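You operate a simulated robot arm through the tools that you are given. There is no shell and no other tool. Be economical: measure what you need, move in short steps, check, and stop when the job is done.

The job below is to be done with a simulated two-armed robot. You get a single attempt, and the scene is never put back.

TASK
Wipe up the spill on the blue trolley top with the rag and put it back.

The check looks at the end state, three seconds after you hand in, the way a careful person would. Anything else that was tipped, shoved, dropped, spilled or broken makes it a failure.

THE ROBOT
Two 7-joint arms with two-finger parallel grippers on one trunk, on a base that drives. Base frame: it is fixed to the floor where the robot stands at the start and does not move with it; the origin is under the middle of the robot, x ahead of it, y to its left, z up. Units: m, rad, N and s.
The left shoulder is at the start at [0.05, 0.161, 1.123], the right one opposite. With the tool pointing down near the work surface each hand reaches from about 0.1 to 0.66 m from the robot's upright axis, wherever it stands, measured 20 degrees to its own side. Payload 3.43 kg a hand.
The tool frame of a hand sits at the grasp point between the pads (the TCP): z along the fingers, y along the line on which they close. The tips reach 0.03 m beyond it. Largest opening 0.094 m; finger width 0.028, thickness 0.01; the body of the gripper, 0.05 by 0.096 m, starts 0.055 m behind the TCP.
Orientation is that of the tool frame in the base frame, as a unit quaternion [x, y, z, w]. With the fingers straight down and closing along the base's y, the tool's x points along the base's -x, its y along +y and its z along -z.

THE INTERFACE
- The arms move only by the tool step_arm. It takes "left_plan", "right_plan" or both (then of equal length, played together; a hand with none holds still); each is a list that holds one entry, the list of rows, each a list of 6 numbers: the shift along the base's x, y, z in cm, then the turn, a rotation vector about the base's x, y, z in rad. In form: [[[tx, ty, tz, ax, ay, az], ...]]. A call has 1 to 12 rows; each row is the pose to reach, as a shift and turn from the pose commanded when the call began. "left_gripper" and "right_gripper" are, for a hand that has rows, the finger opening in cm, from 0 to 9.4, set as the call begins (left out, the last holds). Rows are played at 5 a second. More than 0.05 m and 0.15 rad between two rows, or a gripper value outside its range, and nothing of the call is played. Where a pose cannot be reached the arm comes as near as it can. A force on the tool above 40 N (or 10 N above the force at the start of the call, whichever is more), or a blocked arm, ends the call early, and 0.2 s more pass. Each finger travels about 0.045 m/s and halts on what it meets, pressing with about 25 N; the grip force reading is that of the motor and also rises with nothing between the fingers. The clock runs only during rows and for 0.2 s after the last one: add rows that repeat a pose to give the fingers time. It gives the time, the measured TCP pose, the force on the tool (base axes), the opening and the grip force at its end, in the units of the frame above (readings bear some noise), with the torque about the TCP (base axes, N m) and any sound that the robot's microphone picked up.
- Cameras (640 x 400 px; columns grow to the right, rows downward): "scene" is now at [0.1118, 0.0547, 1.2513]; the picture's right is [0.61, -0.80, 0.00], its down [-0.42, -0.32, -0.85] and it looks along [0.68, 0.52, -0.53] (base axes); focal length 274 px, centre (320, 200). "left" rides on the left gripper at [0.076, -0.014, -0.102] in its tool frame; the picture's right is [0.18, 0.98, 0.00], its down [-0.75, 0.14, -0.64] and it looks along [-0.63, 0.12, 0.77] (tool axes); focal length 243 px, centre (320, 200). "right" rides on the right gripper at [0.076, 0.014, -0.102] in its tool frame; the picture's right is [-0.18, 0.98, 0.00], its down [-0.75, -0.14, -0.64] and it looks along [-0.63, -0.12, 0.77] (tool axes); focal length 243 px, centre (320, 200).
- grab_frame(camera): a new picture of that camera. The clock stands still meanwhile.
- raise_lower(by): slides the trunk up (or, below 0, down) by that many m; the arms and the scene camera ride with it, the base frame stays. It gives what a move gives, with no picture.
- steer(legs): drives the robot by 1 to 6 legs, each [ahead, left, turn to the left] in m, m and rad, along the robot's own axes; the way and the turn of a leg run together, so that a leg with both is an arc; at most 1.5 m and 3.142 rad a leg. The arms and the cameras ride along, it lands a little off, and it stops where it bumps. It gives what a move gives.
- turn_head(pan, tilt): turns the head with the scene camera to pan (to the left, within 1.396 rad either way) and tilt (down, from -0.506 to 1.204), counted from straight ahead of the robot. It gives what a move gives.
- measure_at(camera, pixels): for up to 12 pixels [column, row] of the newest picture of that camera ("zoom" is the newest enlarged one), the place [x, y, z] in the base frame of the surface seen there, good to about 0.003 m. The clock stands still meanwhile.
- enlarge(camera, box): a new picture of the part [left, top, right, bottom] of that camera's present view, enlarged. The clock stands still meanwhile.
- sign_off(): hands the job in; it is judged then, once.

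Work in short steps. Measure before you move; look again where a grasp or a placing could have gone wrong, and mend it. You have 80 turns and 70 pictures in all, those below and enlarged ones among them. Open the grippers and draw the arms clear of the work before you hand the job in, unless the task says otherwise; then end with one line.

The tools are called after "Call:" as a command line: name --argument value ..., lists and objects as JSON in quotes. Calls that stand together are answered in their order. step_arm: Moves the arms, as the interface text tells. Its arguments: {"type":"object","properties":{"left_plan":{"type":"array","items":{"type":"array","items":{"type":"array","items":{"type":"number"}}}},"left_gripper":{"type":"number"},"right_plan":{"type":"array","items":{"type":"array","items":{"type":"array","items":{"type":"number"}}}},"right_gripper":{"type":"number"}},"required":[]} The other tools are called the same way: raise_lower (by) slides the trunk up or down; steer (legs) drives the base; turn_head (pan, tilt) turns the head that bears the scene camera; grab_frame (camera) takes a picture; measure_at (camera, pixels) gives the place of the surface under pixels of a picture; enlarge (camera, box) takes an enlarged picture of a part of a camera's view; sign_off () hands the job in.

At the start:

```text
t: 0.0
left_tcp_pos: [0.3338, 0.4519, 1.0005]
left_tool_rot: [0.001, 1.0, 0.0, 0.0]
left_contact_force: [0.2, 0.3, -0.3]
left_torque: [0.0, 0.01, 0.01]
left_gripper_width: 0.0941
left_gripper_force: 0.0
right_tcp_pos: [0.4052, 0.056, 1.0859]
right_tool_rot: [0.0, 1.0, 0.0, 0.0]
right_contact_force: [0.3, 0.4, 0.1]
right_torque: [0.0, -0.01, 0.0]
right_gripper_width: 0.094
right_gripper_force: 0.0
trunk travel left (down, up): [-0.15, 0.117]
robot x, y, heading: [-0.0011, 0.0021, 0.003]
head pan, tilt: [0.651, 0.553]
```

scene: 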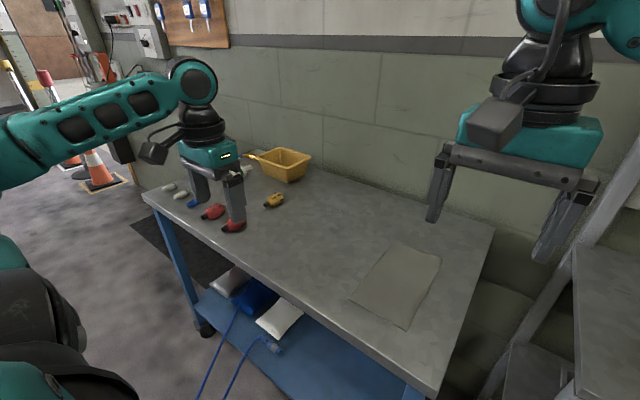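
right: 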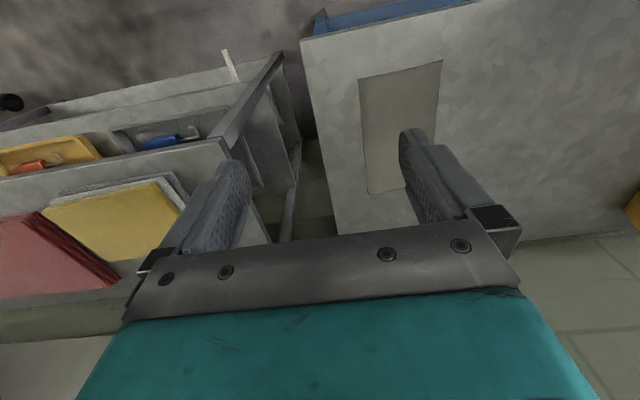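
left: 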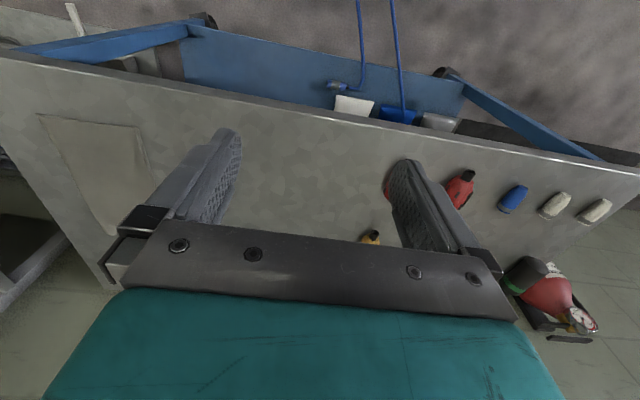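

The first view shows a workbench with a flat grey patch at (400,285) and a shelf to the right; no blue trolley top or rag is clear yet. I turn the head to the right to look.

Call:
turn_head --pan -0.2 --tilt 0.6

Call:
grab_frame --camera "scene"

Call:
turn_head --pan -1.1 --tilt 0.6

Call:
grab_frame --camera "scene"

```text
t: 1.2
left_tcp_pos: [0.3324, 0.4502, 0.9997]
left_tool_rot: [0.0, 1.0, -0.001, 0.0]
left_contact_force: [-0.4, -0.1, 0.8]
left_torque: [0.01, 0.01, -0.02]
left_gripper_width: 0.094
left_gripper_force: 0.0
right_tcp_pos: [0.4056, 0.0552, 1.0866]
right_tool_rot: [0.0, 1.0, 0.0, 0.0]
right_contact_force: [-1.0, 0.1, 0.0]
right_torque: [-0.02, -0.01, -0.03]
right_gripper_width: 0.0941
right_gripper_force: 0.1
trunk travel left (down, up): [-0.15, 0.117]
robot x, y, heading: [-0.0001, -0.0006, -0.001]
head pan, tilt: [-0.201, 0.6]
```

```text
66 pictures are left
```

scene: 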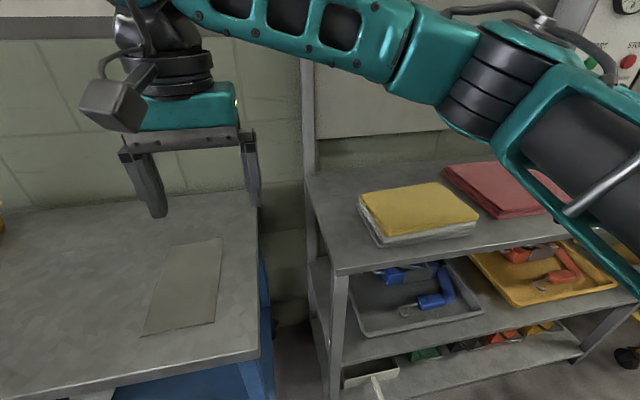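

```text
t: 2.4
left_tcp_pos: [0.3328, 0.4515, 1.0004]
left_tool_rot: [0.001, 1.0, 0.0, 0.001]
left_contact_force: [0.2, -0.7, 0.2]
left_torque: [-0.01, 0.04, -0.02]
left_gripper_width: 0.0942
left_gripper_force: 0.1
right_tcp_pos: [0.4071, 0.0564, 1.0865]
right_tool_rot: [0.0, 1.0, 0.0, 0.0]
right_contact_force: [0.3, -0.5, -1.1]
right_torque: [-0.03, -0.02, 0.0]
right_gripper_width: 0.0938
right_gripper_force: 0.1
trunk travel left (down, up): [-0.15, 0.117]
robot x, y, heading: [-0.0024, -0.0023, 0.002]
head pan, tilt: [-1.1, 0.6]
```

```text
65 pictures are left
```

scene: 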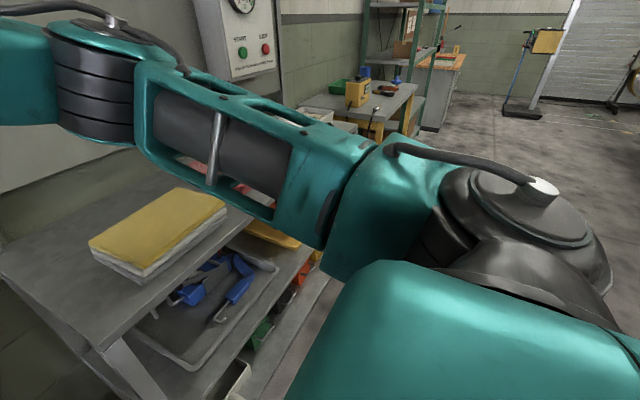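

No blue trolley yet in these views (folded yellow and red cloths lie on the rack at (420,205)). I look to the far left.

Call:
turn_head --pan 1.39 --tilt 0.4

Call:
grab_frame --camera "scene"

Call:
turn_head --pan -1.39 --tilt 0.2

Call:
grab_frame --camera "scene"

```text
t: 4.6
left_tcp_pos: [0.332, 0.4507, 0.9998]
left_tool_rot: [0.001, 1.0, 0.0, 0.0]
left_contact_force: [-0.8, 0.0, -0.1]
left_torque: [0.01, 0.0, -0.01]
left_gripper_width: 0.0942
left_gripper_force: 0.0
right_tcp_pos: [0.4052, 0.0567, 1.086]
right_tool_rot: [0.0, 1.0, 0.0, -0.001]
right_contact_force: [0.7, -0.3, -0.1]
right_torque: [-0.02, -0.02, 0.03]
right_gripper_width: 0.094
right_gripper_force: 0.0
trunk travel left (down, up): [-0.15, 0.117]
robot x, y, heading: [0.0026, -0.0003, -0.003]
head pan, tilt: [1.389, 0.4]
```

```text
64 pictures are left
```

scene: 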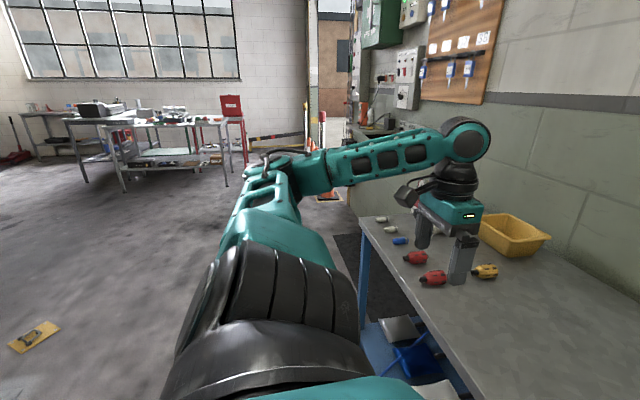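

```text
t: 7.1
left_tcp_pos: [0.3322, 0.45, 1.0004]
left_tool_rot: [0.0, 1.0, 0.0, 0.0]
left_contact_force: [0.6, 0.1, -0.8]
left_torque: [-0.01, 0.02, 0.03]
left_gripper_width: 0.0942
left_gripper_force: 0.1
right_tcp_pos: [0.4055, 0.0574, 1.0867]
right_tool_rot: [0.0, 1.0, 0.0, 0.0]
right_contact_force: [0.8, 0.1, 0.3]
right_torque: [0.02, -0.02, 0.01]
right_gripper_width: 0.0939
right_gripper_force: 0.0
trunk travel left (down, up): [-0.15, 0.117]
robot x, y, heading: [0.0014, 0.0001, -0.008]
head pan, tilt: [-1.389, 0.201]
```

```text
63 pictures are left
```

scene: 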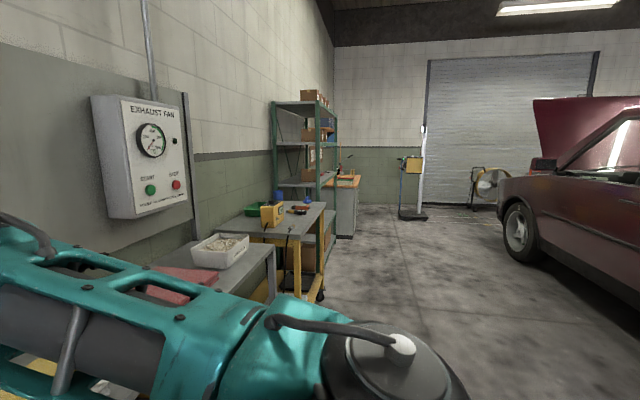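

Nothing blue and trolley-like to the left or right except the bench's blue frame; it may be behind. I check the bench height and clearance in front of the base before turning.

Call:
turn_head --pan 0.25 --tilt 0.9

Call:
grab_frame --camera "scene"

Call:
measure_at --camera "scene" --pixels '[[100, 250], [200, 200], [300, 200], [300, 300], [250, 350], [450, 150], [500, 200]]'

```text
t: 8.8
left_tcp_pos: [0.3331, 0.4516, 1.0005]
left_tool_rot: [0.0, 1.0, 0.001, 0.0]
left_contact_force: [0.4, -0.3, 1.4]
left_torque: [0.01, 0.0, 0.02]
left_gripper_width: 0.0942
left_gripper_force: 0.0
right_tcp_pos: [0.405, 0.0556, 1.0862]
right_tool_rot: [0.0, 1.0, 0.0, 0.0]
right_contact_force: [-0.1, 0.6, 0.7]
right_torque: [0.0, 0.02, 0.0]
right_gripper_width: 0.0941
right_gripper_force: 0.2
trunk travel left (down, up): [-0.15, 0.117]
robot x, y, heading: [-0.0001, -0.0021, 0.005]
head pan, tilt: [0.25, 0.901]
```

```text
62 pictures are left
```

scene: 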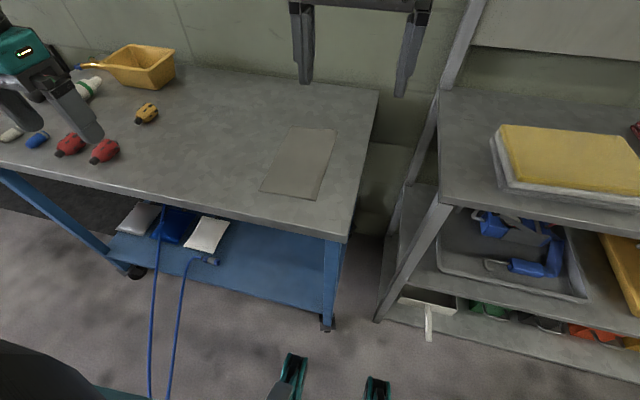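

```text
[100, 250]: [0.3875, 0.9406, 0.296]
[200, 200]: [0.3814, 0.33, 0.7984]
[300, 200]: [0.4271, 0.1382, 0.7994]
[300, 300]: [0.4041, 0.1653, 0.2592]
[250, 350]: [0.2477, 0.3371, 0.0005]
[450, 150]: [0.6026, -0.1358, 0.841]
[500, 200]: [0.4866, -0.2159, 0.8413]
```

The bench has casters and a blue frame, so it is the blue trolley. I zoom in on the patch at (300,165), the left part of the top, and the shelf contents.

Call:
enlarge --camera "scene" --box '[200, 80, 400, 240]'

Call:
enlarge --camera "scene" --box '[0, 40, 260, 280]'

Call:
enlarge --camera "left" --box '[300, 60, 640, 360]'

```text
2.50 times, centred on (300, 160) of scene
```

zoom: 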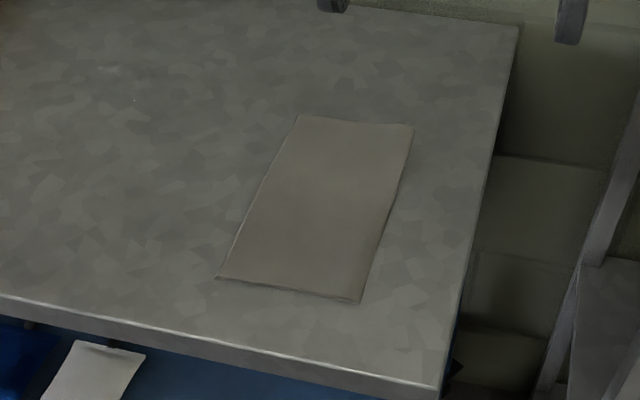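

```text
1.67 times, centred on (130, 160) of scene
```

zoom: 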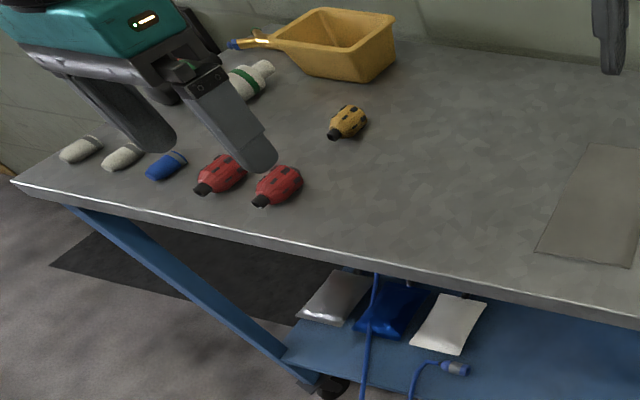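

```text
1.33 times, centred on (470, 210) of left
```

zoom: 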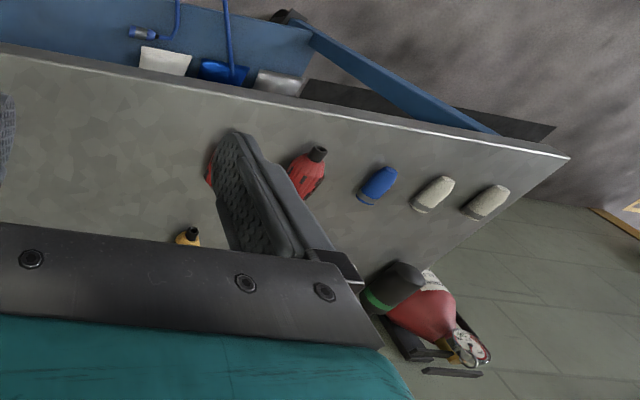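

I measure whether the patch stands above the top, and raise the left hand so that it stops hiding the left end of the trolley.

Call:
measure_at --camera "scene" --pixels '[[288, 127], [336, 131], [261, 191], [313, 199], [300, 165], [280, 155], [255, 180], [335, 180], [145, 112], [88, 88], [378, 90], [346, 240]]'

Call:
step_arm --left_plan '[[[0, 0, 4, 0, 0, 0], [-3, 0, 8, 0, 0, 0], [-6, 0, 12, 0, 0, 0], [-10, 0, 15, 0, 0, 0], [-14, 0, 18, 0, 0, 0]]]'

Call:
turn_head --pan 0.9 --tilt 0.7

Call:
grab_frame --camera "scene"

Call:
grab_frame --camera "left"

```text
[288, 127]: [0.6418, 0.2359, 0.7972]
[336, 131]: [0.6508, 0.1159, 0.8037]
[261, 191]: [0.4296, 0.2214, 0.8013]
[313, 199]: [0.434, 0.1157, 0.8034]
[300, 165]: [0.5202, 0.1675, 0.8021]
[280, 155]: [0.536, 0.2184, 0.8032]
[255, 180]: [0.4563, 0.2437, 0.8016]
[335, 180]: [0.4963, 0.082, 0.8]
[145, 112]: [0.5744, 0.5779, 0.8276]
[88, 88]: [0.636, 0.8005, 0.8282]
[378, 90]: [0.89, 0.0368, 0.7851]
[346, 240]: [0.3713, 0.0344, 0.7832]
```

```text
t: 10.0
left_tcp_pos: [0.3155, 0.4469, 1.0616]
left_tool_rot: [-0.002, 1.0, -0.001, 0.001]
left_contact_force: [-0.6, 0.8, -0.5]
left_torque: [-0.03, 0.04, -0.02]
left_gripper_width: 0.0941
left_gripper_force: 0.0
left hand out of reach, approached as far as the arm can: row 2, 3, 4, 5
right_tcp_pos: [0.4068, 0.0572, 1.087]
right_tool_rot: [0.0, 1.0, 0.0, 0.0]
right_contact_force: [0.0, -0.4, 0.1]
right_torque: [0.02, -0.03, -0.01]
right_gripper_width: 0.0941
right_gripper_force: 0.0
trunk travel left (down, up): [-0.15, 0.117]
robot x, y, heading: [-0.0014, 0.0004, 0.006]
head pan, tilt: [0.25, 0.901]
```

```text
t: 11.0
left_tcp_pos: [0.3147, 0.4456, 1.0618]
left_tool_rot: [-0.001, 1.0, -0.001, 0.001]
left_contact_force: [0.1, -1.1, -0.1]
left_torque: [-0.01, -0.05, 0.03]
left_gripper_width: 0.0941
left_gripper_force: 0.0
right_tcp_pos: [0.4056, 0.0564, 1.0873]
right_tool_rot: [0.0, 1.0, 0.0, 0.001]
right_contact_force: [-0.3, -0.7, 0.2]
right_torque: [0.0, 0.0, -0.03]
right_gripper_width: 0.094
right_gripper_force: 0.2
trunk travel left (down, up): [-0.15, 0.117]
robot x, y, heading: [0.0015, -0.0023, -0.001]
head pan, tilt: [0.901, 0.7]
```

```text
58 pictures are left
```

scene: 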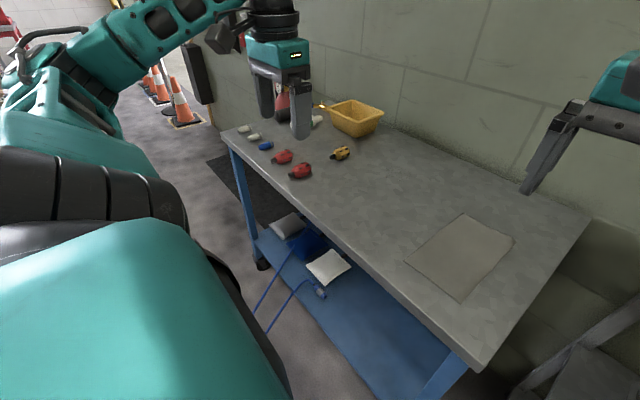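

```text
57 pictures are left
```

left: 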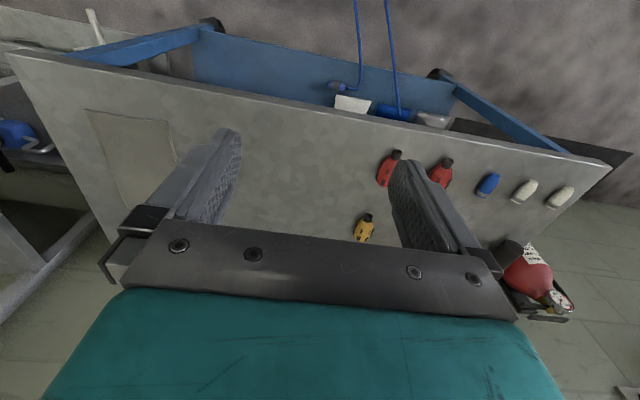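

No spill shows on this steel top, so I still need to see behind the robot. All that is near the hands lies below them (top at z 0.80), so I turn 0.6 left on the spot and look.

Call:
steer --legs '[[0, 0, 0.6]]'

Call:
turn_head --pan 1.39 --tilt 0.45

Call:
grab_frame --camera "scene"

```text
t: 13.1
left_tcp_pos: [0.008, 0.5451, 1.0627]
left_tool_rot: [-0.296, 0.955, -0.001, 0.001]
left_contact_force: [-0.6, -0.1, -0.1]
left_torque: [0.01, 0.0, -0.04]
left_gripper_width: 0.094
left_gripper_force: 0.0
right_tcp_pos: [0.3038, 0.2766, 1.0865]
right_tool_rot: [-0.295, 0.955, 0.0, 0.0]
right_contact_force: [-0.1, 0.1, 0.5]
right_torque: [-0.01, 0.0, -0.02]
right_gripper_width: 0.0943
right_gripper_force: 0.0
trunk travel left (down, up): [-0.15, 0.117]
robot x, y, heading: [0.0002, 0.0022, 0.602]
head pan, tilt: [0.901, 0.7]
```

```text
t: 14.0
left_tcp_pos: [0.0081, 0.545, 1.0617]
left_tool_rot: [-0.297, 0.955, 0.001, 0.001]
left_contact_force: [-1.2, 0.1, 0.1]
left_torque: [0.0, -0.01, 0.03]
left_gripper_width: 0.0938
left_gripper_force: 0.0
right_tcp_pos: [0.3032, 0.2754, 1.0863]
right_tool_rot: [-0.295, 0.955, 0.0, 0.0]
right_contact_force: [-0.3, -0.2, 0.1]
right_torque: [0.03, 0.0, 0.0]
right_gripper_width: 0.0937
right_gripper_force: 0.0
trunk travel left (down, up): [-0.15, 0.117]
robot x, y, heading: [-0.0011, 0.0033, 0.597]
head pan, tilt: [1.389, 0.45]
```

```text
56 pictures are left
```

scene: 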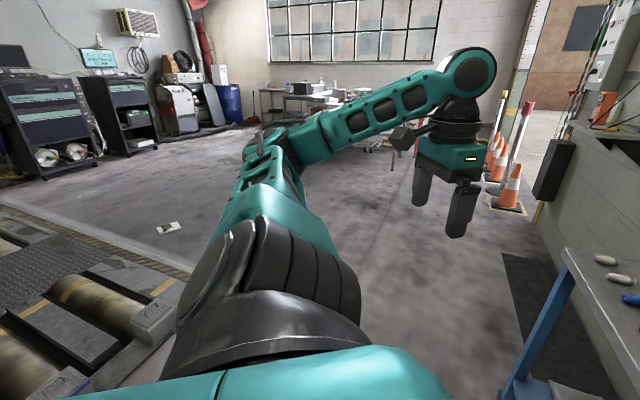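

Behind is an open bay with rollers, no trolley: the steel-topped trolley must be it. With the left hand out of the way I look at its top again from here for a faint wet film.

Call:
turn_head --pan 0.0 --tilt 0.7

Call:
grab_frame --camera "scene"

Call:
grab_frame --camera "right"

Call:
turn_head --pan -1.0 --tilt 0.8

Call:
grab_frame --camera "scene"

```text
t: 15.5
left_tcp_pos: [0.0097, 0.5454, 1.0614]
left_tool_rot: [-0.296, 0.955, -0.001, 0.001]
left_contact_force: [0.1, -0.5, -0.1]
left_torque: [0.02, 0.03, 0.01]
left_gripper_width: 0.094
left_gripper_force: 0.1
right_tcp_pos: [0.3028, 0.2749, 1.0858]
right_tool_rot: [-0.295, 0.955, 0.001, 0.0]
right_contact_force: [0.3, 0.5, 0.8]
right_torque: [-0.01, 0.01, -0.04]
right_gripper_width: 0.0941
right_gripper_force: 0.1
trunk travel left (down, up): [-0.15, 0.117]
robot x, y, heading: [0.0003, 0.0011, 0.602]
head pan, tilt: [0.0, 0.7]
```

```text
55 pictures are left
```

scene: 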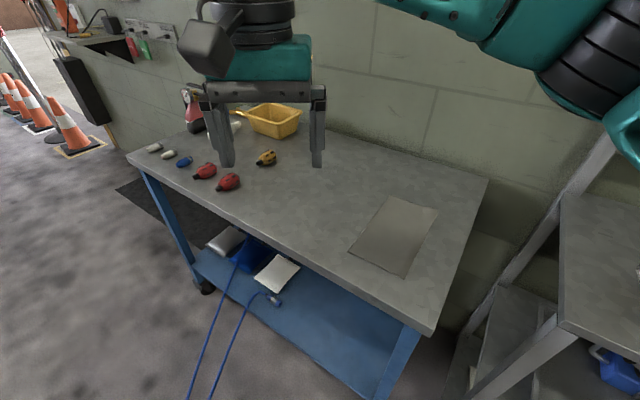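

```text
54 pictures are left
```

right: 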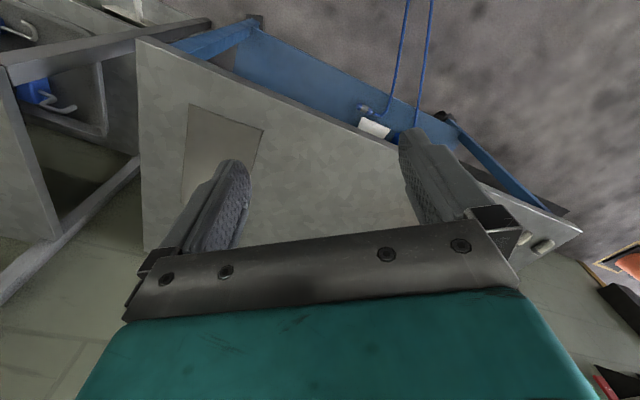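

```text
t: 16.8
left_tcp_pos: [0.0088, 0.5454, 1.0619]
left_tool_rot: [-0.297, 0.955, -0.001, 0.001]
left_contact_force: [-0.1, 0.1, 0.0]
left_torque: [-0.02, 0.01, -0.02]
left_gripper_width: 0.094
left_gripper_force: 0.1
right_tcp_pos: [0.3038, 0.2764, 1.0866]
right_tool_rot: [-0.296, 0.955, 0.0, 0.001]
right_contact_force: [0.6, 0.3, 0.1]
right_torque: [0.01, 0.0, -0.01]
right_gripper_width: 0.094
right_gripper_force: 0.0
trunk travel left (down, up): [-0.15, 0.117]
robot x, y, heading: [-0.0001, -0.002, 0.597]
head pan, tilt: [-1.0, 0.799]
```

```text
53 pictures are left
```

scene: 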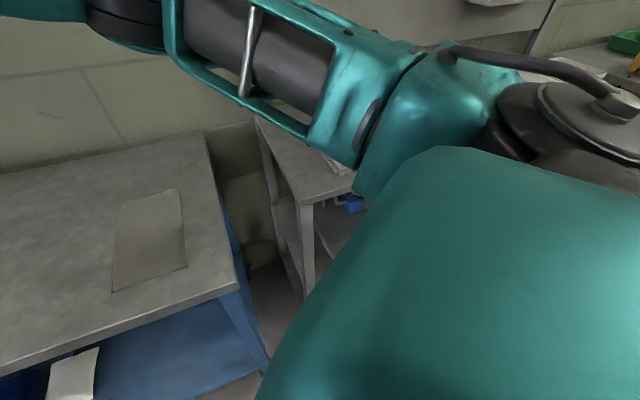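

The only candidates are the flat patch and a faint bright fleck seen left of it in the earlier zoom (about x 0.65, y 0.4). I zoom into the middle of the top.

Call:
turn_head --pan -0.25 --tilt 0.8

Call:
enlarge --camera "scene" --box '[280, 100, 440, 200]'

Call:
enlarge --camera "scene" --box '[220, 60, 540, 260]'

```text
t: 17.9
left_tcp_pos: [0.0091, 0.5454, 1.0635]
left_tool_rot: [-0.296, 0.955, -0.001, 0.001]
left_contact_force: [-0.3, 0.0, 0.4]
left_torque: [-0.01, -0.01, 0.0]
left_gripper_width: 0.0941
left_gripper_force: 0.1
right_tcp_pos: [0.3022, 0.2749, 1.0881]
right_tool_rot: [-0.295, 0.955, 0.001, 0.0]
right_contact_force: [1.0, 0.3, 0.3]
right_torque: [0.01, -0.02, 0.02]
right_gripper_width: 0.094
right_gripper_force: 0.1
trunk travel left (down, up): [-0.15, 0.117]
robot x, y, heading: [0.0002, -0.0047, 0.6]
head pan, tilt: [-0.25, 0.799]
```

```text
4.00 times, centred on (360, 150) of scene
```

zoom: 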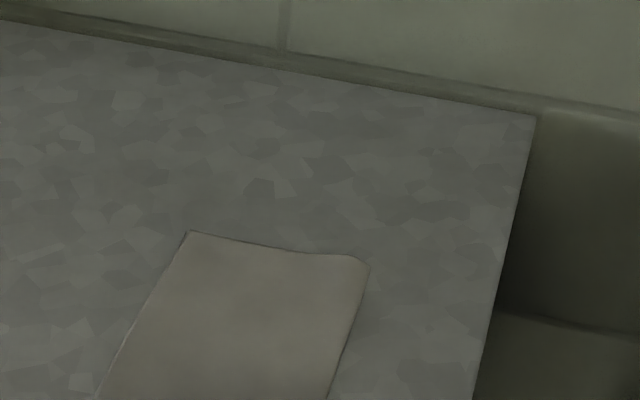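

```text
2.00 times, centred on (380, 160) of scene
```

zoom: 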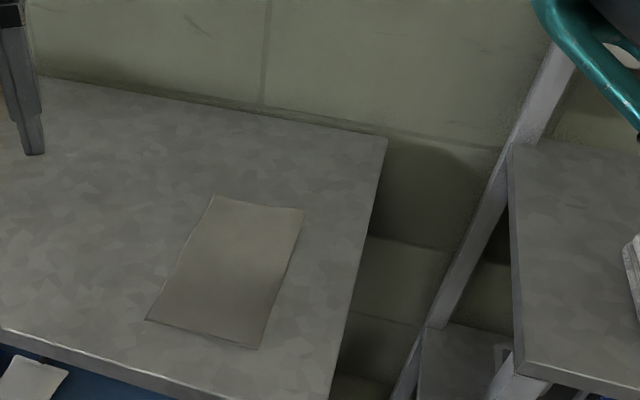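

The patch has a cloth-like soft corner, so it is most likely the rag; the spill must be faint. I turn back to face the trolley and zoom in over the open part of the top.

Call:
steer --legs '[[0, 0, -0.6]]'

Call:
turn_head --pan 0.55 --tilt 0.75

Call:
grab_frame --camera "scene"

Call:
enlarge --camera "scene" --box '[200, 90, 400, 215]'

```text
t: 19.9
left_tcp_pos: [0.3109, 0.448, 1.0621]
left_tool_rot: [-0.005, 1.0, -0.001, 0.001]
left_contact_force: [0.0, 0.0, -0.4]
left_torque: [-0.03, 0.01, 0.02]
left_gripper_width: 0.0939
left_gripper_force: 0.0
right_tcp_pos: [0.4058, 0.06, 1.0861]
right_tool_rot: [-0.004, 1.0, 0.001, -0.001]
right_contact_force: [-0.6, 0.4, -0.5]
right_torque: [0.02, 0.03, 0.01]
right_gripper_width: 0.0939
right_gripper_force: 0.1
trunk travel left (down, up): [-0.15, 0.117]
robot x, y, heading: [0.0013, -0.0021, 0.007]
head pan, tilt: [-0.25, 0.799]
```

```text
t: 21.0
left_tcp_pos: [0.3116, 0.4494, 1.0623]
left_tool_rot: [-0.005, 1.0, -0.001, 0.002]
left_contact_force: [0.4, -0.1, 0.6]
left_torque: [0.01, -0.02, 0.02]
left_gripper_width: 0.094
left_gripper_force: 0.2
right_tcp_pos: [0.4058, 0.0603, 1.0853]
right_tool_rot: [-0.005, 1.0, 0.0, 0.0]
right_contact_force: [0.3, -0.9, -0.1]
right_torque: [0.0, -0.01, 0.0]
right_gripper_width: 0.094
right_gripper_force: 0.2
trunk travel left (down, up): [-0.15, 0.117]
robot x, y, heading: [0.0013, 0.0002, 0.012]
head pan, tilt: [0.55, 0.75]
```

```text
50 pictures are left
```

scene: 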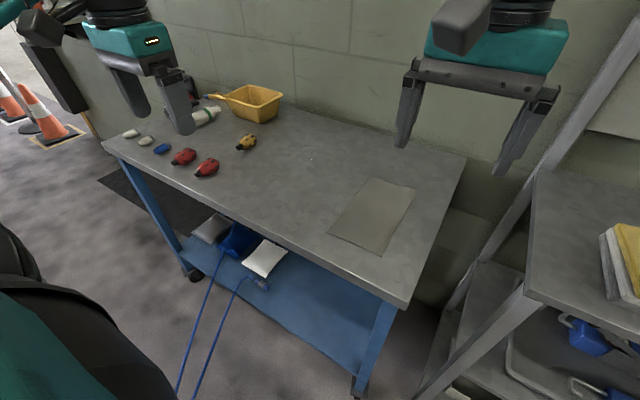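

```text
3.20 times, centred on (300, 152) of scene
```

zoom: 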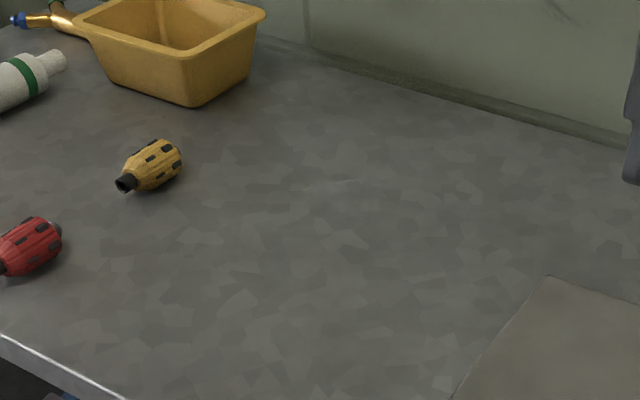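

There is a faint glint at zoom (325,185), i.e. scene (308,162), likely a clear film. I enlarge it strongly.

Call:
enlarge --camera "scene" --box '[270, 135, 350, 185]'

Call:
measure_at --camera "scene" --pixels '[[308, 162], [300, 162], [320, 160], [308, 155], [308, 170], [290, 165], [330, 165], [300, 150], [300, 180]]'

```text
8.00 times, centred on (310, 160) of scene
```

zoom: 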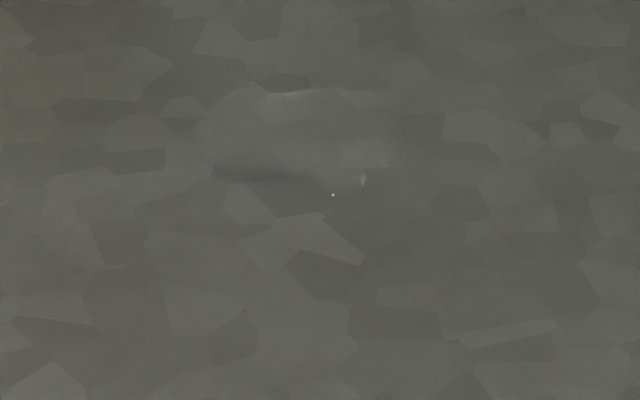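

```text
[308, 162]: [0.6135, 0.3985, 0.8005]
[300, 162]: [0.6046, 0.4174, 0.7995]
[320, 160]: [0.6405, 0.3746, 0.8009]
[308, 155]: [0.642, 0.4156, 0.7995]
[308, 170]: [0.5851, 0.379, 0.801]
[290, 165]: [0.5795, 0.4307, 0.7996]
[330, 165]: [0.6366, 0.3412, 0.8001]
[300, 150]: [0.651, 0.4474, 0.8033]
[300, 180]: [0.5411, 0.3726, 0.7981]
```

A clear puddle shows in the zoom, roughly columns 210–400, rows 85–190. I measure its outline and look closer with the right hand camera from where it is.

Call:
measure_at --camera "zoom" --pixels '[[200, 130], [250, 88], [330, 90], [395, 95], [395, 165], [365, 180], [335, 195], [270, 180], [212, 172], [300, 140]]'

Call:
step_arm --right_plan '[[[0, 4, 0, 0, 0, 0], [0, 8, 0, 0, 0, 0], [-2, 12, 0, 0, 0, 0], [-4, 16, 0, 0, 0, 0], [-6, 20, 0, 0, 0, 0]]]'

Call:
grab_frame --camera "right"

```text
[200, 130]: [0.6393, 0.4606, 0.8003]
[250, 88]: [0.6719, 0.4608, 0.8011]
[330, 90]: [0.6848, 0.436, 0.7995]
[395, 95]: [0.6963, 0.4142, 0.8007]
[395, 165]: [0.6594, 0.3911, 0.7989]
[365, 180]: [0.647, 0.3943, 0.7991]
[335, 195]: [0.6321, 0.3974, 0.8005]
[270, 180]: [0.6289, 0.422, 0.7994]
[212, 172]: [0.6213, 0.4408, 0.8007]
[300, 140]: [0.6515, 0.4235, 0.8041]
```

```text
t: 22.2
left_tcp_pos: [0.3116, 0.4488, 1.0625]
left_tool_rot: [-0.006, 1.0, -0.001, 0.001]
left_contact_force: [0.0, 0.5, -0.2]
left_torque: [0.0, -0.01, -0.01]
left_gripper_width: 0.0941
left_gripper_force: 0.1
right_tcp_pos: [0.3801, 0.1942, 1.0866]
right_tool_rot: [-0.004, 1.0, 0.0, 0.0]
right_contact_force: [-0.4, -0.7, -0.4]
right_torque: [-0.02, 0.0, 0.01]
right_gripper_width: 0.0942
right_gripper_force: 0.0
right hand out of reach, approached as far as the arm can: row 4, 5
trunk travel left (down, up): [-0.15, 0.117]
robot x, y, heading: [0.0006, 0.0017, 0.013]
head pan, tilt: [0.55, 0.75]
```

```text
47 pictures are left
```

right: 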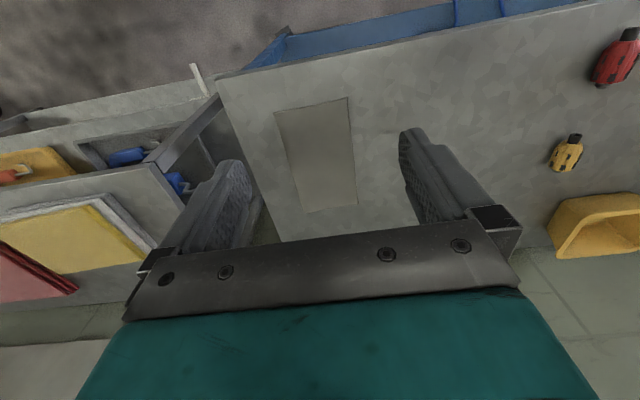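

The puddle is about at (0.655, 0.425), 0.08 x 0.06 m, just out of reach from here, so the base must shift left and a little ahead. I check the floor ahead of and left of the base, with the blue cords and the robot's feet.

Call:
turn_head --pan 0.6 --tilt 1.2

Call:
grab_frame --camera "scene"

Call:
measure_at --camera "scene" --pixels '[[200, 250], [250, 250], [150, 350], [300, 350], [350, 350], [400, 380], [450, 330], [420, 200], [300, 200], [200, 150], [350, 250], [260, 330]]'

```text
t: 23.1
left_tcp_pos: [0.3109, 0.4487, 1.0616]
left_tool_rot: [-0.006, 1.0, -0.001, 0.0]
left_contact_force: [0.0, 0.2, 1.2]
left_torque: [0.03, 0.01, 0.0]
left_gripper_width: 0.0943
left_gripper_force: 0.1
right_tcp_pos: [0.3816, 0.1926, 1.0862]
right_tool_rot: [-0.005, 1.0, 0.0, 0.0]
right_contact_force: [0.5, -0.6, 0.7]
right_torque: [-0.01, 0.0, 0.0]
right_gripper_width: 0.0944
right_gripper_force: 0.1
trunk travel left (down, up): [-0.15, 0.117]
robot x, y, heading: [0.0011, -0.0044, 0.013]
head pan, tilt: [0.6, 1.201]
```

```text
46 pictures are left
```

scene: 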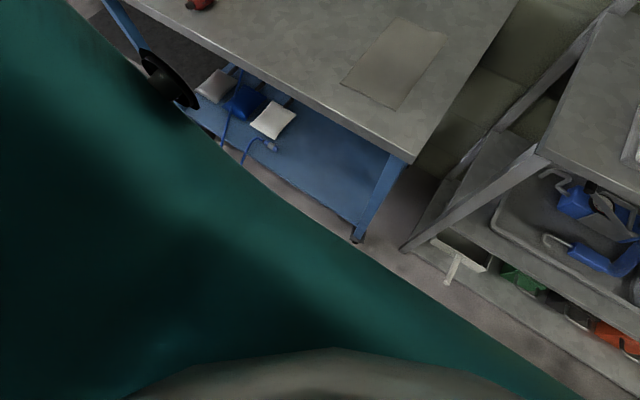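

```text
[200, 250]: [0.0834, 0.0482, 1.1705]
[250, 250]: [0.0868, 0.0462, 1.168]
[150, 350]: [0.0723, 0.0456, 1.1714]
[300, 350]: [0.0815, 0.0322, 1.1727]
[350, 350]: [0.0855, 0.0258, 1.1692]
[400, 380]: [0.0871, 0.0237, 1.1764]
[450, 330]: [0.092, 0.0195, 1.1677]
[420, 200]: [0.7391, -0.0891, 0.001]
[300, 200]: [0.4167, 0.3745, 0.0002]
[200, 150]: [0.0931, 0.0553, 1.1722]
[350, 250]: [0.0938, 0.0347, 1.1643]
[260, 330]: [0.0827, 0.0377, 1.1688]
```

The torso blocks that view; I use a shallower tilt to see the cords and feet.

Call:
turn_head --pan 0.5 --tilt 0.98

Call:
grab_frame --camera "scene"

```text
t: 23.9
left_tcp_pos: [0.3105, 0.4493, 1.063]
left_tool_rot: [-0.006, 1.0, -0.001, 0.001]
left_contact_force: [0.4, -0.1, -0.2]
left_torque: [-0.03, -0.03, 0.0]
left_gripper_width: 0.0938
left_gripper_force: 0.0
right_tcp_pos: [0.3823, 0.1929, 1.0862]
right_tool_rot: [-0.005, 1.0, 0.001, 0.0]
right_contact_force: [0.4, 0.8, -0.5]
right_torque: [-0.02, -0.01, -0.01]
right_gripper_width: 0.094
right_gripper_force: 0.1
trunk travel left (down, up): [-0.15, 0.117]
robot x, y, heading: [-0.0001, -0.002, 0.012]
head pan, tilt: [0.499, 0.979]
```

```text
45 pictures are left
```

scene: 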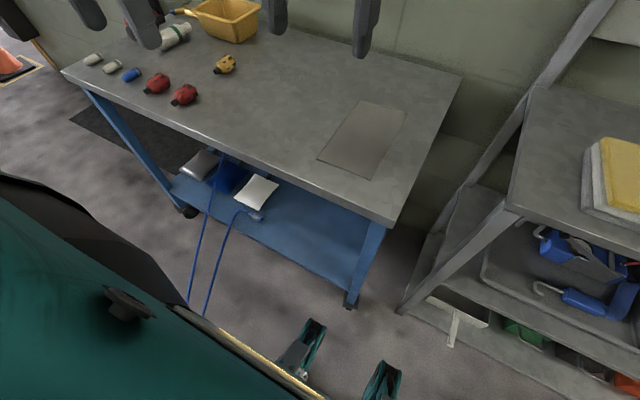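

Call:
measure_at --camera "scene" --pixels '[[310, 325], [300, 360], [385, 370], [205, 220], [190, 285], [222, 250], [208, 300], [255, 215], [346, 303], [235, 180], [64, 72], [458, 75]]'

```text
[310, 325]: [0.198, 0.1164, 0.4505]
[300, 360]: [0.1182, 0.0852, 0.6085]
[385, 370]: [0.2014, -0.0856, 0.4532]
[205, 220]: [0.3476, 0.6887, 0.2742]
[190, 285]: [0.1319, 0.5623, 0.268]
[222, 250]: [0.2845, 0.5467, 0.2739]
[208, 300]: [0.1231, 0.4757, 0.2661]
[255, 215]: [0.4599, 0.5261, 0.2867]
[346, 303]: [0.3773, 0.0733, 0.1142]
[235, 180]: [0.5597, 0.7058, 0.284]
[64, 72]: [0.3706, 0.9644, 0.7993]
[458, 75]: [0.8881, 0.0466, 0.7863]
```

The blue cords run out at z≈0.27 around y 0.48–0.56 toward the robot, so I will not strafe left; base front is near x 0.2–0.25 and the trolley edge at x 0.37. I move the right hand aside, then drive 0.10 ahead.

Call:
step_arm --right_plan '[[[-1, -5, 0, 0, 0, 0], [-2, -10, 0, 0, 0, 0], [-3, -15, 0, 0, 0, 0], [-4, -20, 0, 0, 0, 0], [-5, -25, 0, 0, 0, 0], [-6, -30, 0, 0, 0, 0], [-7, -33, 0, 0, 0, 0]]]'

Call:
steer --legs '[[0.1, 0, -0.012]]'

Call:
turn_head --pan 0.5 --tilt 0.9

Call:
grab_frame --camera "scene"

Call:
enlarge --camera "scene" --box '[240, 80, 400, 180]'

```text
refused: row 1 steps farther than a row can; nothing moved
```

```text
t: 24.9
left_tcp_pos: [0.3694, 0.4512, 1.0636]
left_tool_rot: [-0.005, 1.0, 0.0, 0.002]
left_contact_force: [-0.3, 0.1, -0.1]
left_torque: [0.02, -0.01, 0.03]
left_gripper_width: 0.0942
left_gripper_force: 0.1
right_tcp_pos: [0.4398, 0.1949, 1.0853]
right_tool_rot: [-0.002, 1.0, -0.001, 0.0]
right_contact_force: [-0.4, -0.6, 0.7]
right_torque: [0.0, -0.03, -0.02]
right_gripper_width: 0.0942
right_gripper_force: 0.0
trunk travel left (down, up): [-0.15, 0.117]
robot x, y, heading: [0.0581, 0.0033, 0.005]
head pan, tilt: [0.499, 0.979]
stopped in leg 1: the robot was blocked; the commanded pose is now the measured one
```

```text
t: 25.6
left_tcp_pos: [0.369, 0.4518, 1.0627]
left_tool_rot: [-0.005, 1.0, 0.0, 0.0]
left_contact_force: [0.3, 0.3, -0.6]
left_torque: [0.0, -0.05, -0.01]
left_gripper_width: 0.0939
left_gripper_force: 0.1
right_tcp_pos: [0.4413, 0.1938, 1.0869]
right_tool_rot: [-0.002, 1.0, 0.0, 0.0]
right_contact_force: [-0.1, 0.1, 0.3]
right_torque: [-0.06, -0.02, -0.06]
right_gripper_width: 0.094
right_gripper_force: 0.0
trunk travel left (down, up): [-0.15, 0.117]
robot x, y, heading: [0.0615, 0.0013, 0.015]
head pan, tilt: [0.499, 0.901]
```

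```text
44 pictures are left
```

scene: 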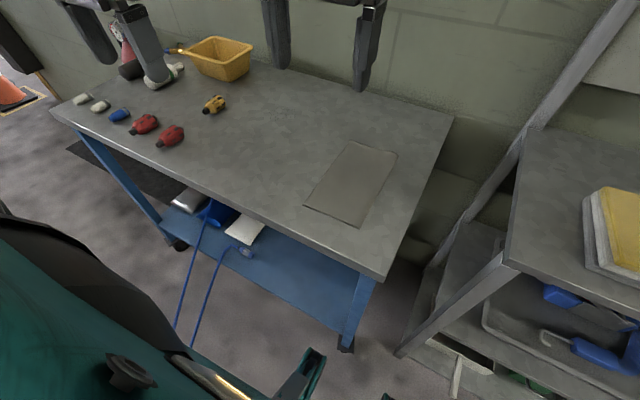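

```text
4.00 times, centred on (320, 130) of scene
```

zoom: 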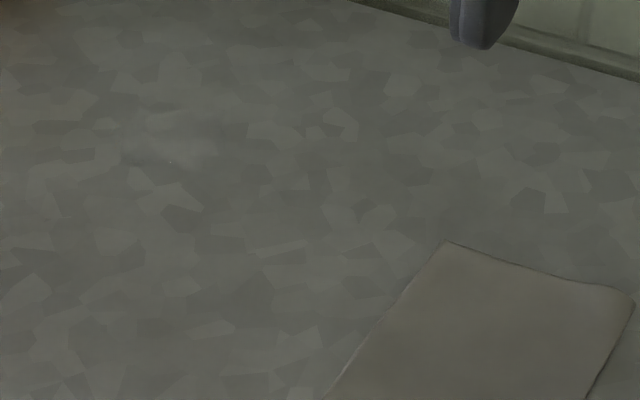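

The base was blocked after 0.06 m. I check by the trolley corners at (49,106) and (455,116) whether it was shifted, and back off slightly.

Call:
measure_at --camera "scene" --pixels '[[51, 107], [453, 117], [375, 277], [348, 145], [398, 154], [304, 205], [359, 227], [346, 350], [398, 354]]'

Call:
steer --legs '[[-0.01, 0, -0.01]]'

Call:
step_arm --right_plan '[[[-1, -4, 0, 0, 0, 0], [-2, -8, 0, 0, 0, 0], [-3, -12, 0, 0, 0, 0], [-4, -16, 0, 0, 0, 0], [-5, -20, 0, 0, 0, 0], [-6, -24, 0, 0, 0, 0], [-7, -28, 0, 0, 0, 0], [-8, -32, 0, 0, 0, 0]]]'

```text
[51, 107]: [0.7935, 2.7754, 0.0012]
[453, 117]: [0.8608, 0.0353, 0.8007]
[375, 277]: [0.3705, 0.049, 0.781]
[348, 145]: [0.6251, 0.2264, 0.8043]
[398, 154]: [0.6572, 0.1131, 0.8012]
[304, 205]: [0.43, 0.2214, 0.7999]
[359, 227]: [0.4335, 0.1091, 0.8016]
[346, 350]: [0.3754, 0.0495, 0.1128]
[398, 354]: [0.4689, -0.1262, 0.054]
```

```text
t: 26.4
left_tcp_pos: [0.3646, 0.4472, 1.062]
left_tool_rot: [0.001, 1.0, 0.0, 0.0]
left_contact_force: [0.9, 0.2, -0.1]
left_torque: [0.01, -0.03, 0.0]
left_gripper_width: 0.0941
left_gripper_force: 0.1
right_tcp_pos: [0.434, 0.1888, 1.085]
right_tool_rot: [0.004, 1.0, 0.001, 0.001]
right_contact_force: [-0.4, -0.8, 0.1]
right_torque: [0.02, 0.02, 0.01]
right_gripper_width: 0.094
right_gripper_force: 0.0
trunk travel left (down, up): [-0.15, 0.117]
robot x, y, heading: [0.0517, 0.0024, 0.003]
head pan, tilt: [0.499, 0.901]
```

```text
t: 28.1
left_tcp_pos: [0.3656, 0.4456, 1.0635]
left_tool_rot: [0.001, 1.0, 0.0, 0.001]
left_contact_force: [-0.5, 0.1, 0.4]
left_torque: [-0.02, -0.02, 0.01]
left_gripper_width: 0.094
left_gripper_force: 0.2
right_tcp_pos: [0.3542, -0.132, 1.0873]
right_tool_rot: [0.002, 1.0, 0.0, 0.0]
right_contact_force: [0.1, -0.2, -0.2]
right_torque: [0.03, 0.03, 0.02]
right_gripper_width: 0.0941
right_gripper_force: 0.0
trunk travel left (down, up): [-0.15, 0.117]
robot x, y, heading: [0.0532, 0.0025, -0.004]
head pan, tilt: [0.499, 0.901]
```

The trolley corner (0.3705, 0.049) and rag are unmoved, so no harm was done. To see where the cords run beside the base, I pitch the left hand so its camera looks straight down/back.

Call:
step_arm --left_plan '[[[-1, 0, 0, 0, 0.14, 0], [-2, 0, 0, 0, 0.28, 0], [-3, 0, 0, 0, 0.42, 0], [-4, 0, 0, 0, 0.56, 0], [-5, 0, 0, 0, 0.7, 0], [-6, 0, 0, 0, 0.84, 0], [-6, 0, 0, 0, 0.95, 0]]]'

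Call:
grab_frame --camera "left"

```text
t: 29.8
left_tcp_pos: [0.3055, 0.4448, 1.0617]
left_tool_rot: [0.0, 0.889, -0.001, -0.457]
left_contact_force: [0.7, 0.6, -0.3]
left_torque: [-0.03, 0.0, 0.0]
left_gripper_width: 0.0938
left_gripper_force: 0.1
left hand out of reach, approached as far as the arm can: row 1
right_tcp_pos: [0.3547, -0.1314, 1.0875]
right_tool_rot: [0.003, 1.0, 0.0, 0.0]
right_contact_force: [-0.2, -0.5, -0.3]
right_torque: [0.0, -0.02, -0.03]
right_gripper_width: 0.094
right_gripper_force: 0.1
trunk travel left (down, up): [-0.15, 0.117]
robot x, y, heading: [0.0495, 0.0032, -0.002]
head pan, tilt: [0.499, 0.901]
```

```text
42 pictures are left
```

left: 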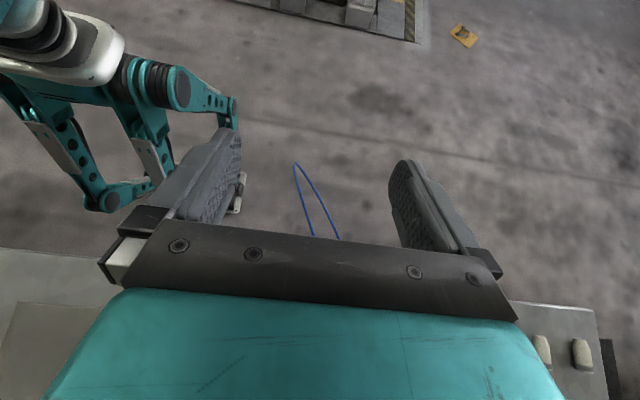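

Now I see it: the cord is a loop ending at (297,163), beside the robot's leg at (235,190). I measure the loop, the legs and the floor.

Call:
measure_at --camera "left" --pixels '[[297, 164], [310, 180], [303, 205], [238, 195], [242, 180], [232, 110], [110, 200], [140, 160], [160, 70], [85, 40], [420, 30], [320, 140]]'

```text
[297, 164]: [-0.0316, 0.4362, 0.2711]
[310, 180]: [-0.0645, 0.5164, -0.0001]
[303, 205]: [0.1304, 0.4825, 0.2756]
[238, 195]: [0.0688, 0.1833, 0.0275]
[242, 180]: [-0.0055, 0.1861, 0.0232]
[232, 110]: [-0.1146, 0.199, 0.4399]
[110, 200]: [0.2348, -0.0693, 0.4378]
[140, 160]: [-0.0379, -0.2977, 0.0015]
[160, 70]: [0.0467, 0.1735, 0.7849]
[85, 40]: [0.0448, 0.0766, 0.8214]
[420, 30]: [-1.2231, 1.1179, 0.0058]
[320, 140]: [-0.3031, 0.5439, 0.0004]
```

The loop's nearest point is (-0.03, 0.436) at z 0.27 and the robot's left side lies within y≈0.2, so a 0.12 m shift left leaves room. I do that, backing 1 cm off the trolley, and straighten the left hand.

Call:
steer --legs '[[-0.01, 0.12, 0]]'

Call:
grab_frame --camera "left"

```text
t: 31.4
left_tcp_pos: [0.2971, 0.5654, 1.0628]
left_tool_rot: [0.001, 0.889, -0.001, -0.457]
left_contact_force: [-0.4, 0.3, -0.6]
left_torque: [-0.01, -0.03, -0.02]
left_gripper_width: 0.0939
left_gripper_force: 0.0
right_tcp_pos: [0.345, -0.0126, 1.0861]
right_tool_rot: [0.004, 1.0, 0.0, -0.001]
right_contact_force: [0.6, -0.4, -0.5]
right_torque: [-0.05, -0.02, -0.03]
right_gripper_width: 0.0941
right_gripper_force: 0.1
trunk travel left (down, up): [-0.15, 0.117]
robot x, y, heading: [0.0398, 0.1223, 0.0]
head pan, tilt: [0.499, 0.901]
```

```text
41 pictures are left
```

left: 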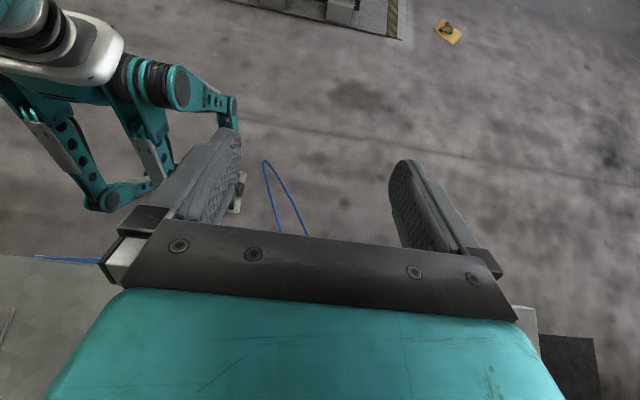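

The loop is still clear of the leg. Now I straighten the left hand and bring it over the trolley toward the rag.

Call:
step_arm --left_plan '[[[2, -2, 0, 0, -0.14, 0], [4, -5, 0, 0, -0.28, 0], [6, -8, 0, 0, -0.42, 0], [8, -12, 0, 0, -0.56, 0], [10, -16, -1, 0, -0.7, 0], [12, -20, -2, 0, -0.84, 0], [14, -24, -4, 0, -0.95, 0], [16, -28, -6, 0, -0.95, 0], [18, -32, -8, 0, -0.95, 0], [20, -36, -10, 0, -0.95, 0], [23, -39, -12, 0, -0.95, 0]]]'

Call:
grab_frame --camera "left"

Call:
turn_head --pan 0.3 --tilt 0.9

Call:
grab_frame --camera "scene"

```text
t: 33.9
left_tcp_pos: [0.4804, 0.2444, 0.9689]
left_tool_rot: [0.001, 1.0, 0.0, 0.002]
left_contact_force: [-0.3, 0.2, -1.3]
left_torque: [-0.02, 0.0, 0.01]
left_gripper_width: 0.094
left_gripper_force: 0.0
left hand out of reach, approached as far as the arm can: row 10, 11
right_tcp_pos: [0.3449, -0.0122, 1.086]
right_tool_rot: [0.004, 1.0, 0.0, 0.0]
right_contact_force: [0.6, -0.2, 0.0]
right_torque: [-0.03, -0.01, 0.02]
right_gripper_width: 0.0943
right_gripper_force: 0.0
trunk travel left (down, up): [-0.15, 0.117]
robot x, y, heading: [0.0401, 0.1185, 0.0]
head pan, tilt: [0.499, 0.901]
```

```text
40 pictures are left
```

left: 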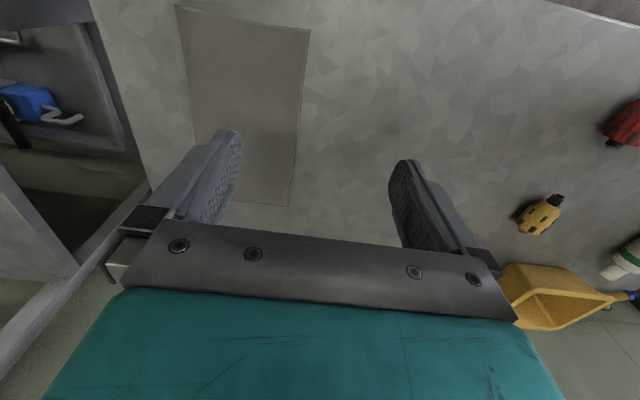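

```text
t: 34.6
left_tcp_pos: [0.4792, 0.2457, 0.97]
left_tool_rot: [0.002, 1.0, 0.0, 0.002]
left_contact_force: [-0.4, -0.5, -0.9]
left_torque: [0.01, -0.01, 0.01]
left_gripper_width: 0.0939
left_gripper_force: 0.0
right_tcp_pos: [0.3451, -0.0116, 1.0874]
right_tool_rot: [0.004, 1.0, 0.0, 0.0]
right_contact_force: [-0.9, -0.2, 0.4]
right_torque: [-0.01, -0.02, 0.02]
right_gripper_width: 0.094
right_gripper_force: 0.1
trunk travel left (down, up): [-0.15, 0.117]
robot x, y, heading: [0.0355, 0.1184, -0.006]
head pan, tilt: [0.3, 0.901]
```

```text
39 pictures are left
```

scene: 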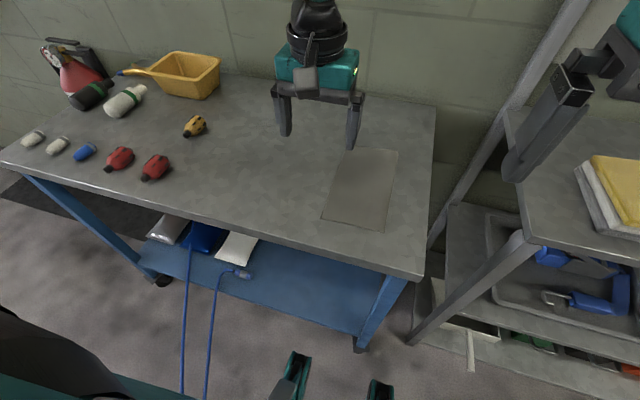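

Rag seen well at left image (245,100); the hand stopped at (0.48, 0.245). I probe the left arm's reach lower down over the rag's left edge.

Call:
step_arm --left_plan '[[[0, 0, -4, 0, 0, 0], [2, -2, -7, 0, 0, 0], [4, -4, -7, 0, 0, 0], [5, -7, -7, 0, 0, 0], [5, -7, -7, 0, 0, 0]]]'

```text
t: 35.8
left_tcp_pos: [0.4785, 0.2594, 0.9279]
left_tool_rot: [0.002, 1.0, 0.0, 0.002]
left_contact_force: [-1.0, -0.5, -0.3]
left_torque: [0.0, -0.03, 0.0]
left_gripper_width: 0.0937
left_gripper_force: 0.0
left hand out of reach, approached as far as the arm can: row 1, 2, 3, 4, 5
right_tcp_pos: [0.3448, -0.0129, 1.0873]
right_tool_rot: [0.005, 1.0, 0.0, 0.0]
right_contact_force: [0.1, 0.1, 0.2]
right_torque: [0.02, 0.02, 0.01]
right_gripper_width: 0.0941
right_gripper_force: 0.0
trunk travel left (down, up): [-0.15, 0.117]
robot x, y, heading: [0.0401, 0.1178, -0.005]
head pan, tilt: [0.3, 0.901]
```

Going lower at this yaw runs against a joint limit. I try letting the tool yaw clockwise (−0.5 rad) as the arm reaches inward.

Call:
step_arm --left_plan '[[[0, 2, 2, 0, 0, -0.13], [0, 2, 2, 0, 0, -0.26], [0, 1, 0, 0, 0, -0.39], [1, 0, -2, 0, 0, -0.52], [2, -2, -3, 0, 0, -0.52], [3, -4, -3, 0, 0, -0.52], [4, -7, -3, 0, 0, -0.52], [4, -7, -3, 0, 0, -0.52]]]'

```text
t: 37.6
left_tcp_pos: [0.4787, 0.2631, 0.9202]
left_tool_rot: [0.258, 0.966, -0.001, 0.001]
left_contact_force: [-0.6, 0.8, 0.1]
left_torque: [0.03, 0.01, -0.02]
left_gripper_width: 0.0939
left_gripper_force: 0.1
left hand out of reach, approached as far as the arm can: row 4, 5, 6, 7, 8
right_tcp_pos: [0.3441, -0.0124, 1.0868]
right_tool_rot: [0.005, 1.0, 0.0, 0.0]
right_contact_force: [0.3, 0.4, 0.9]
right_torque: [-0.01, 0.02, -0.02]
right_gripper_width: 0.0938
right_gripper_force: 0.1
trunk travel left (down, up): [-0.15, 0.117]
robot x, y, heading: [0.0363, 0.1203, -0.007]
head pan, tilt: [0.3, 0.901]
```

Yaw is not the limit. I look at the arm's shape to understand it.

Call:
turn_head --pan 0.7 --tilt 0.1

Call:
grab_frame --camera "scene"

```text
t: 38.7
left_tcp_pos: [0.479, 0.2629, 0.9196]
left_tool_rot: [0.258, 0.966, -0.001, 0.001]
left_contact_force: [0.2, -0.7, -0.4]
left_torque: [0.01, -0.01, -0.01]
left_gripper_width: 0.0944
left_gripper_force: 0.0
right_tcp_pos: [0.3446, -0.0134, 1.0873]
right_tool_rot: [0.004, 1.0, 0.0, 0.0]
right_contact_force: [-0.1, -0.3, -0.3]
right_torque: [-0.01, 0.0, -0.01]
right_gripper_width: 0.0941
right_gripper_force: 0.1
trunk travel left (down, up): [-0.15, 0.117]
robot x, y, heading: [0.0419, 0.1207, -0.009]
head pan, tilt: [0.7, 0.099]
```

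```text
38 pictures are left
```

scene: 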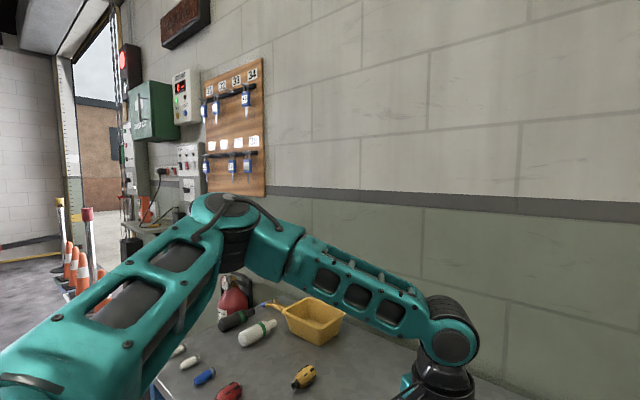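

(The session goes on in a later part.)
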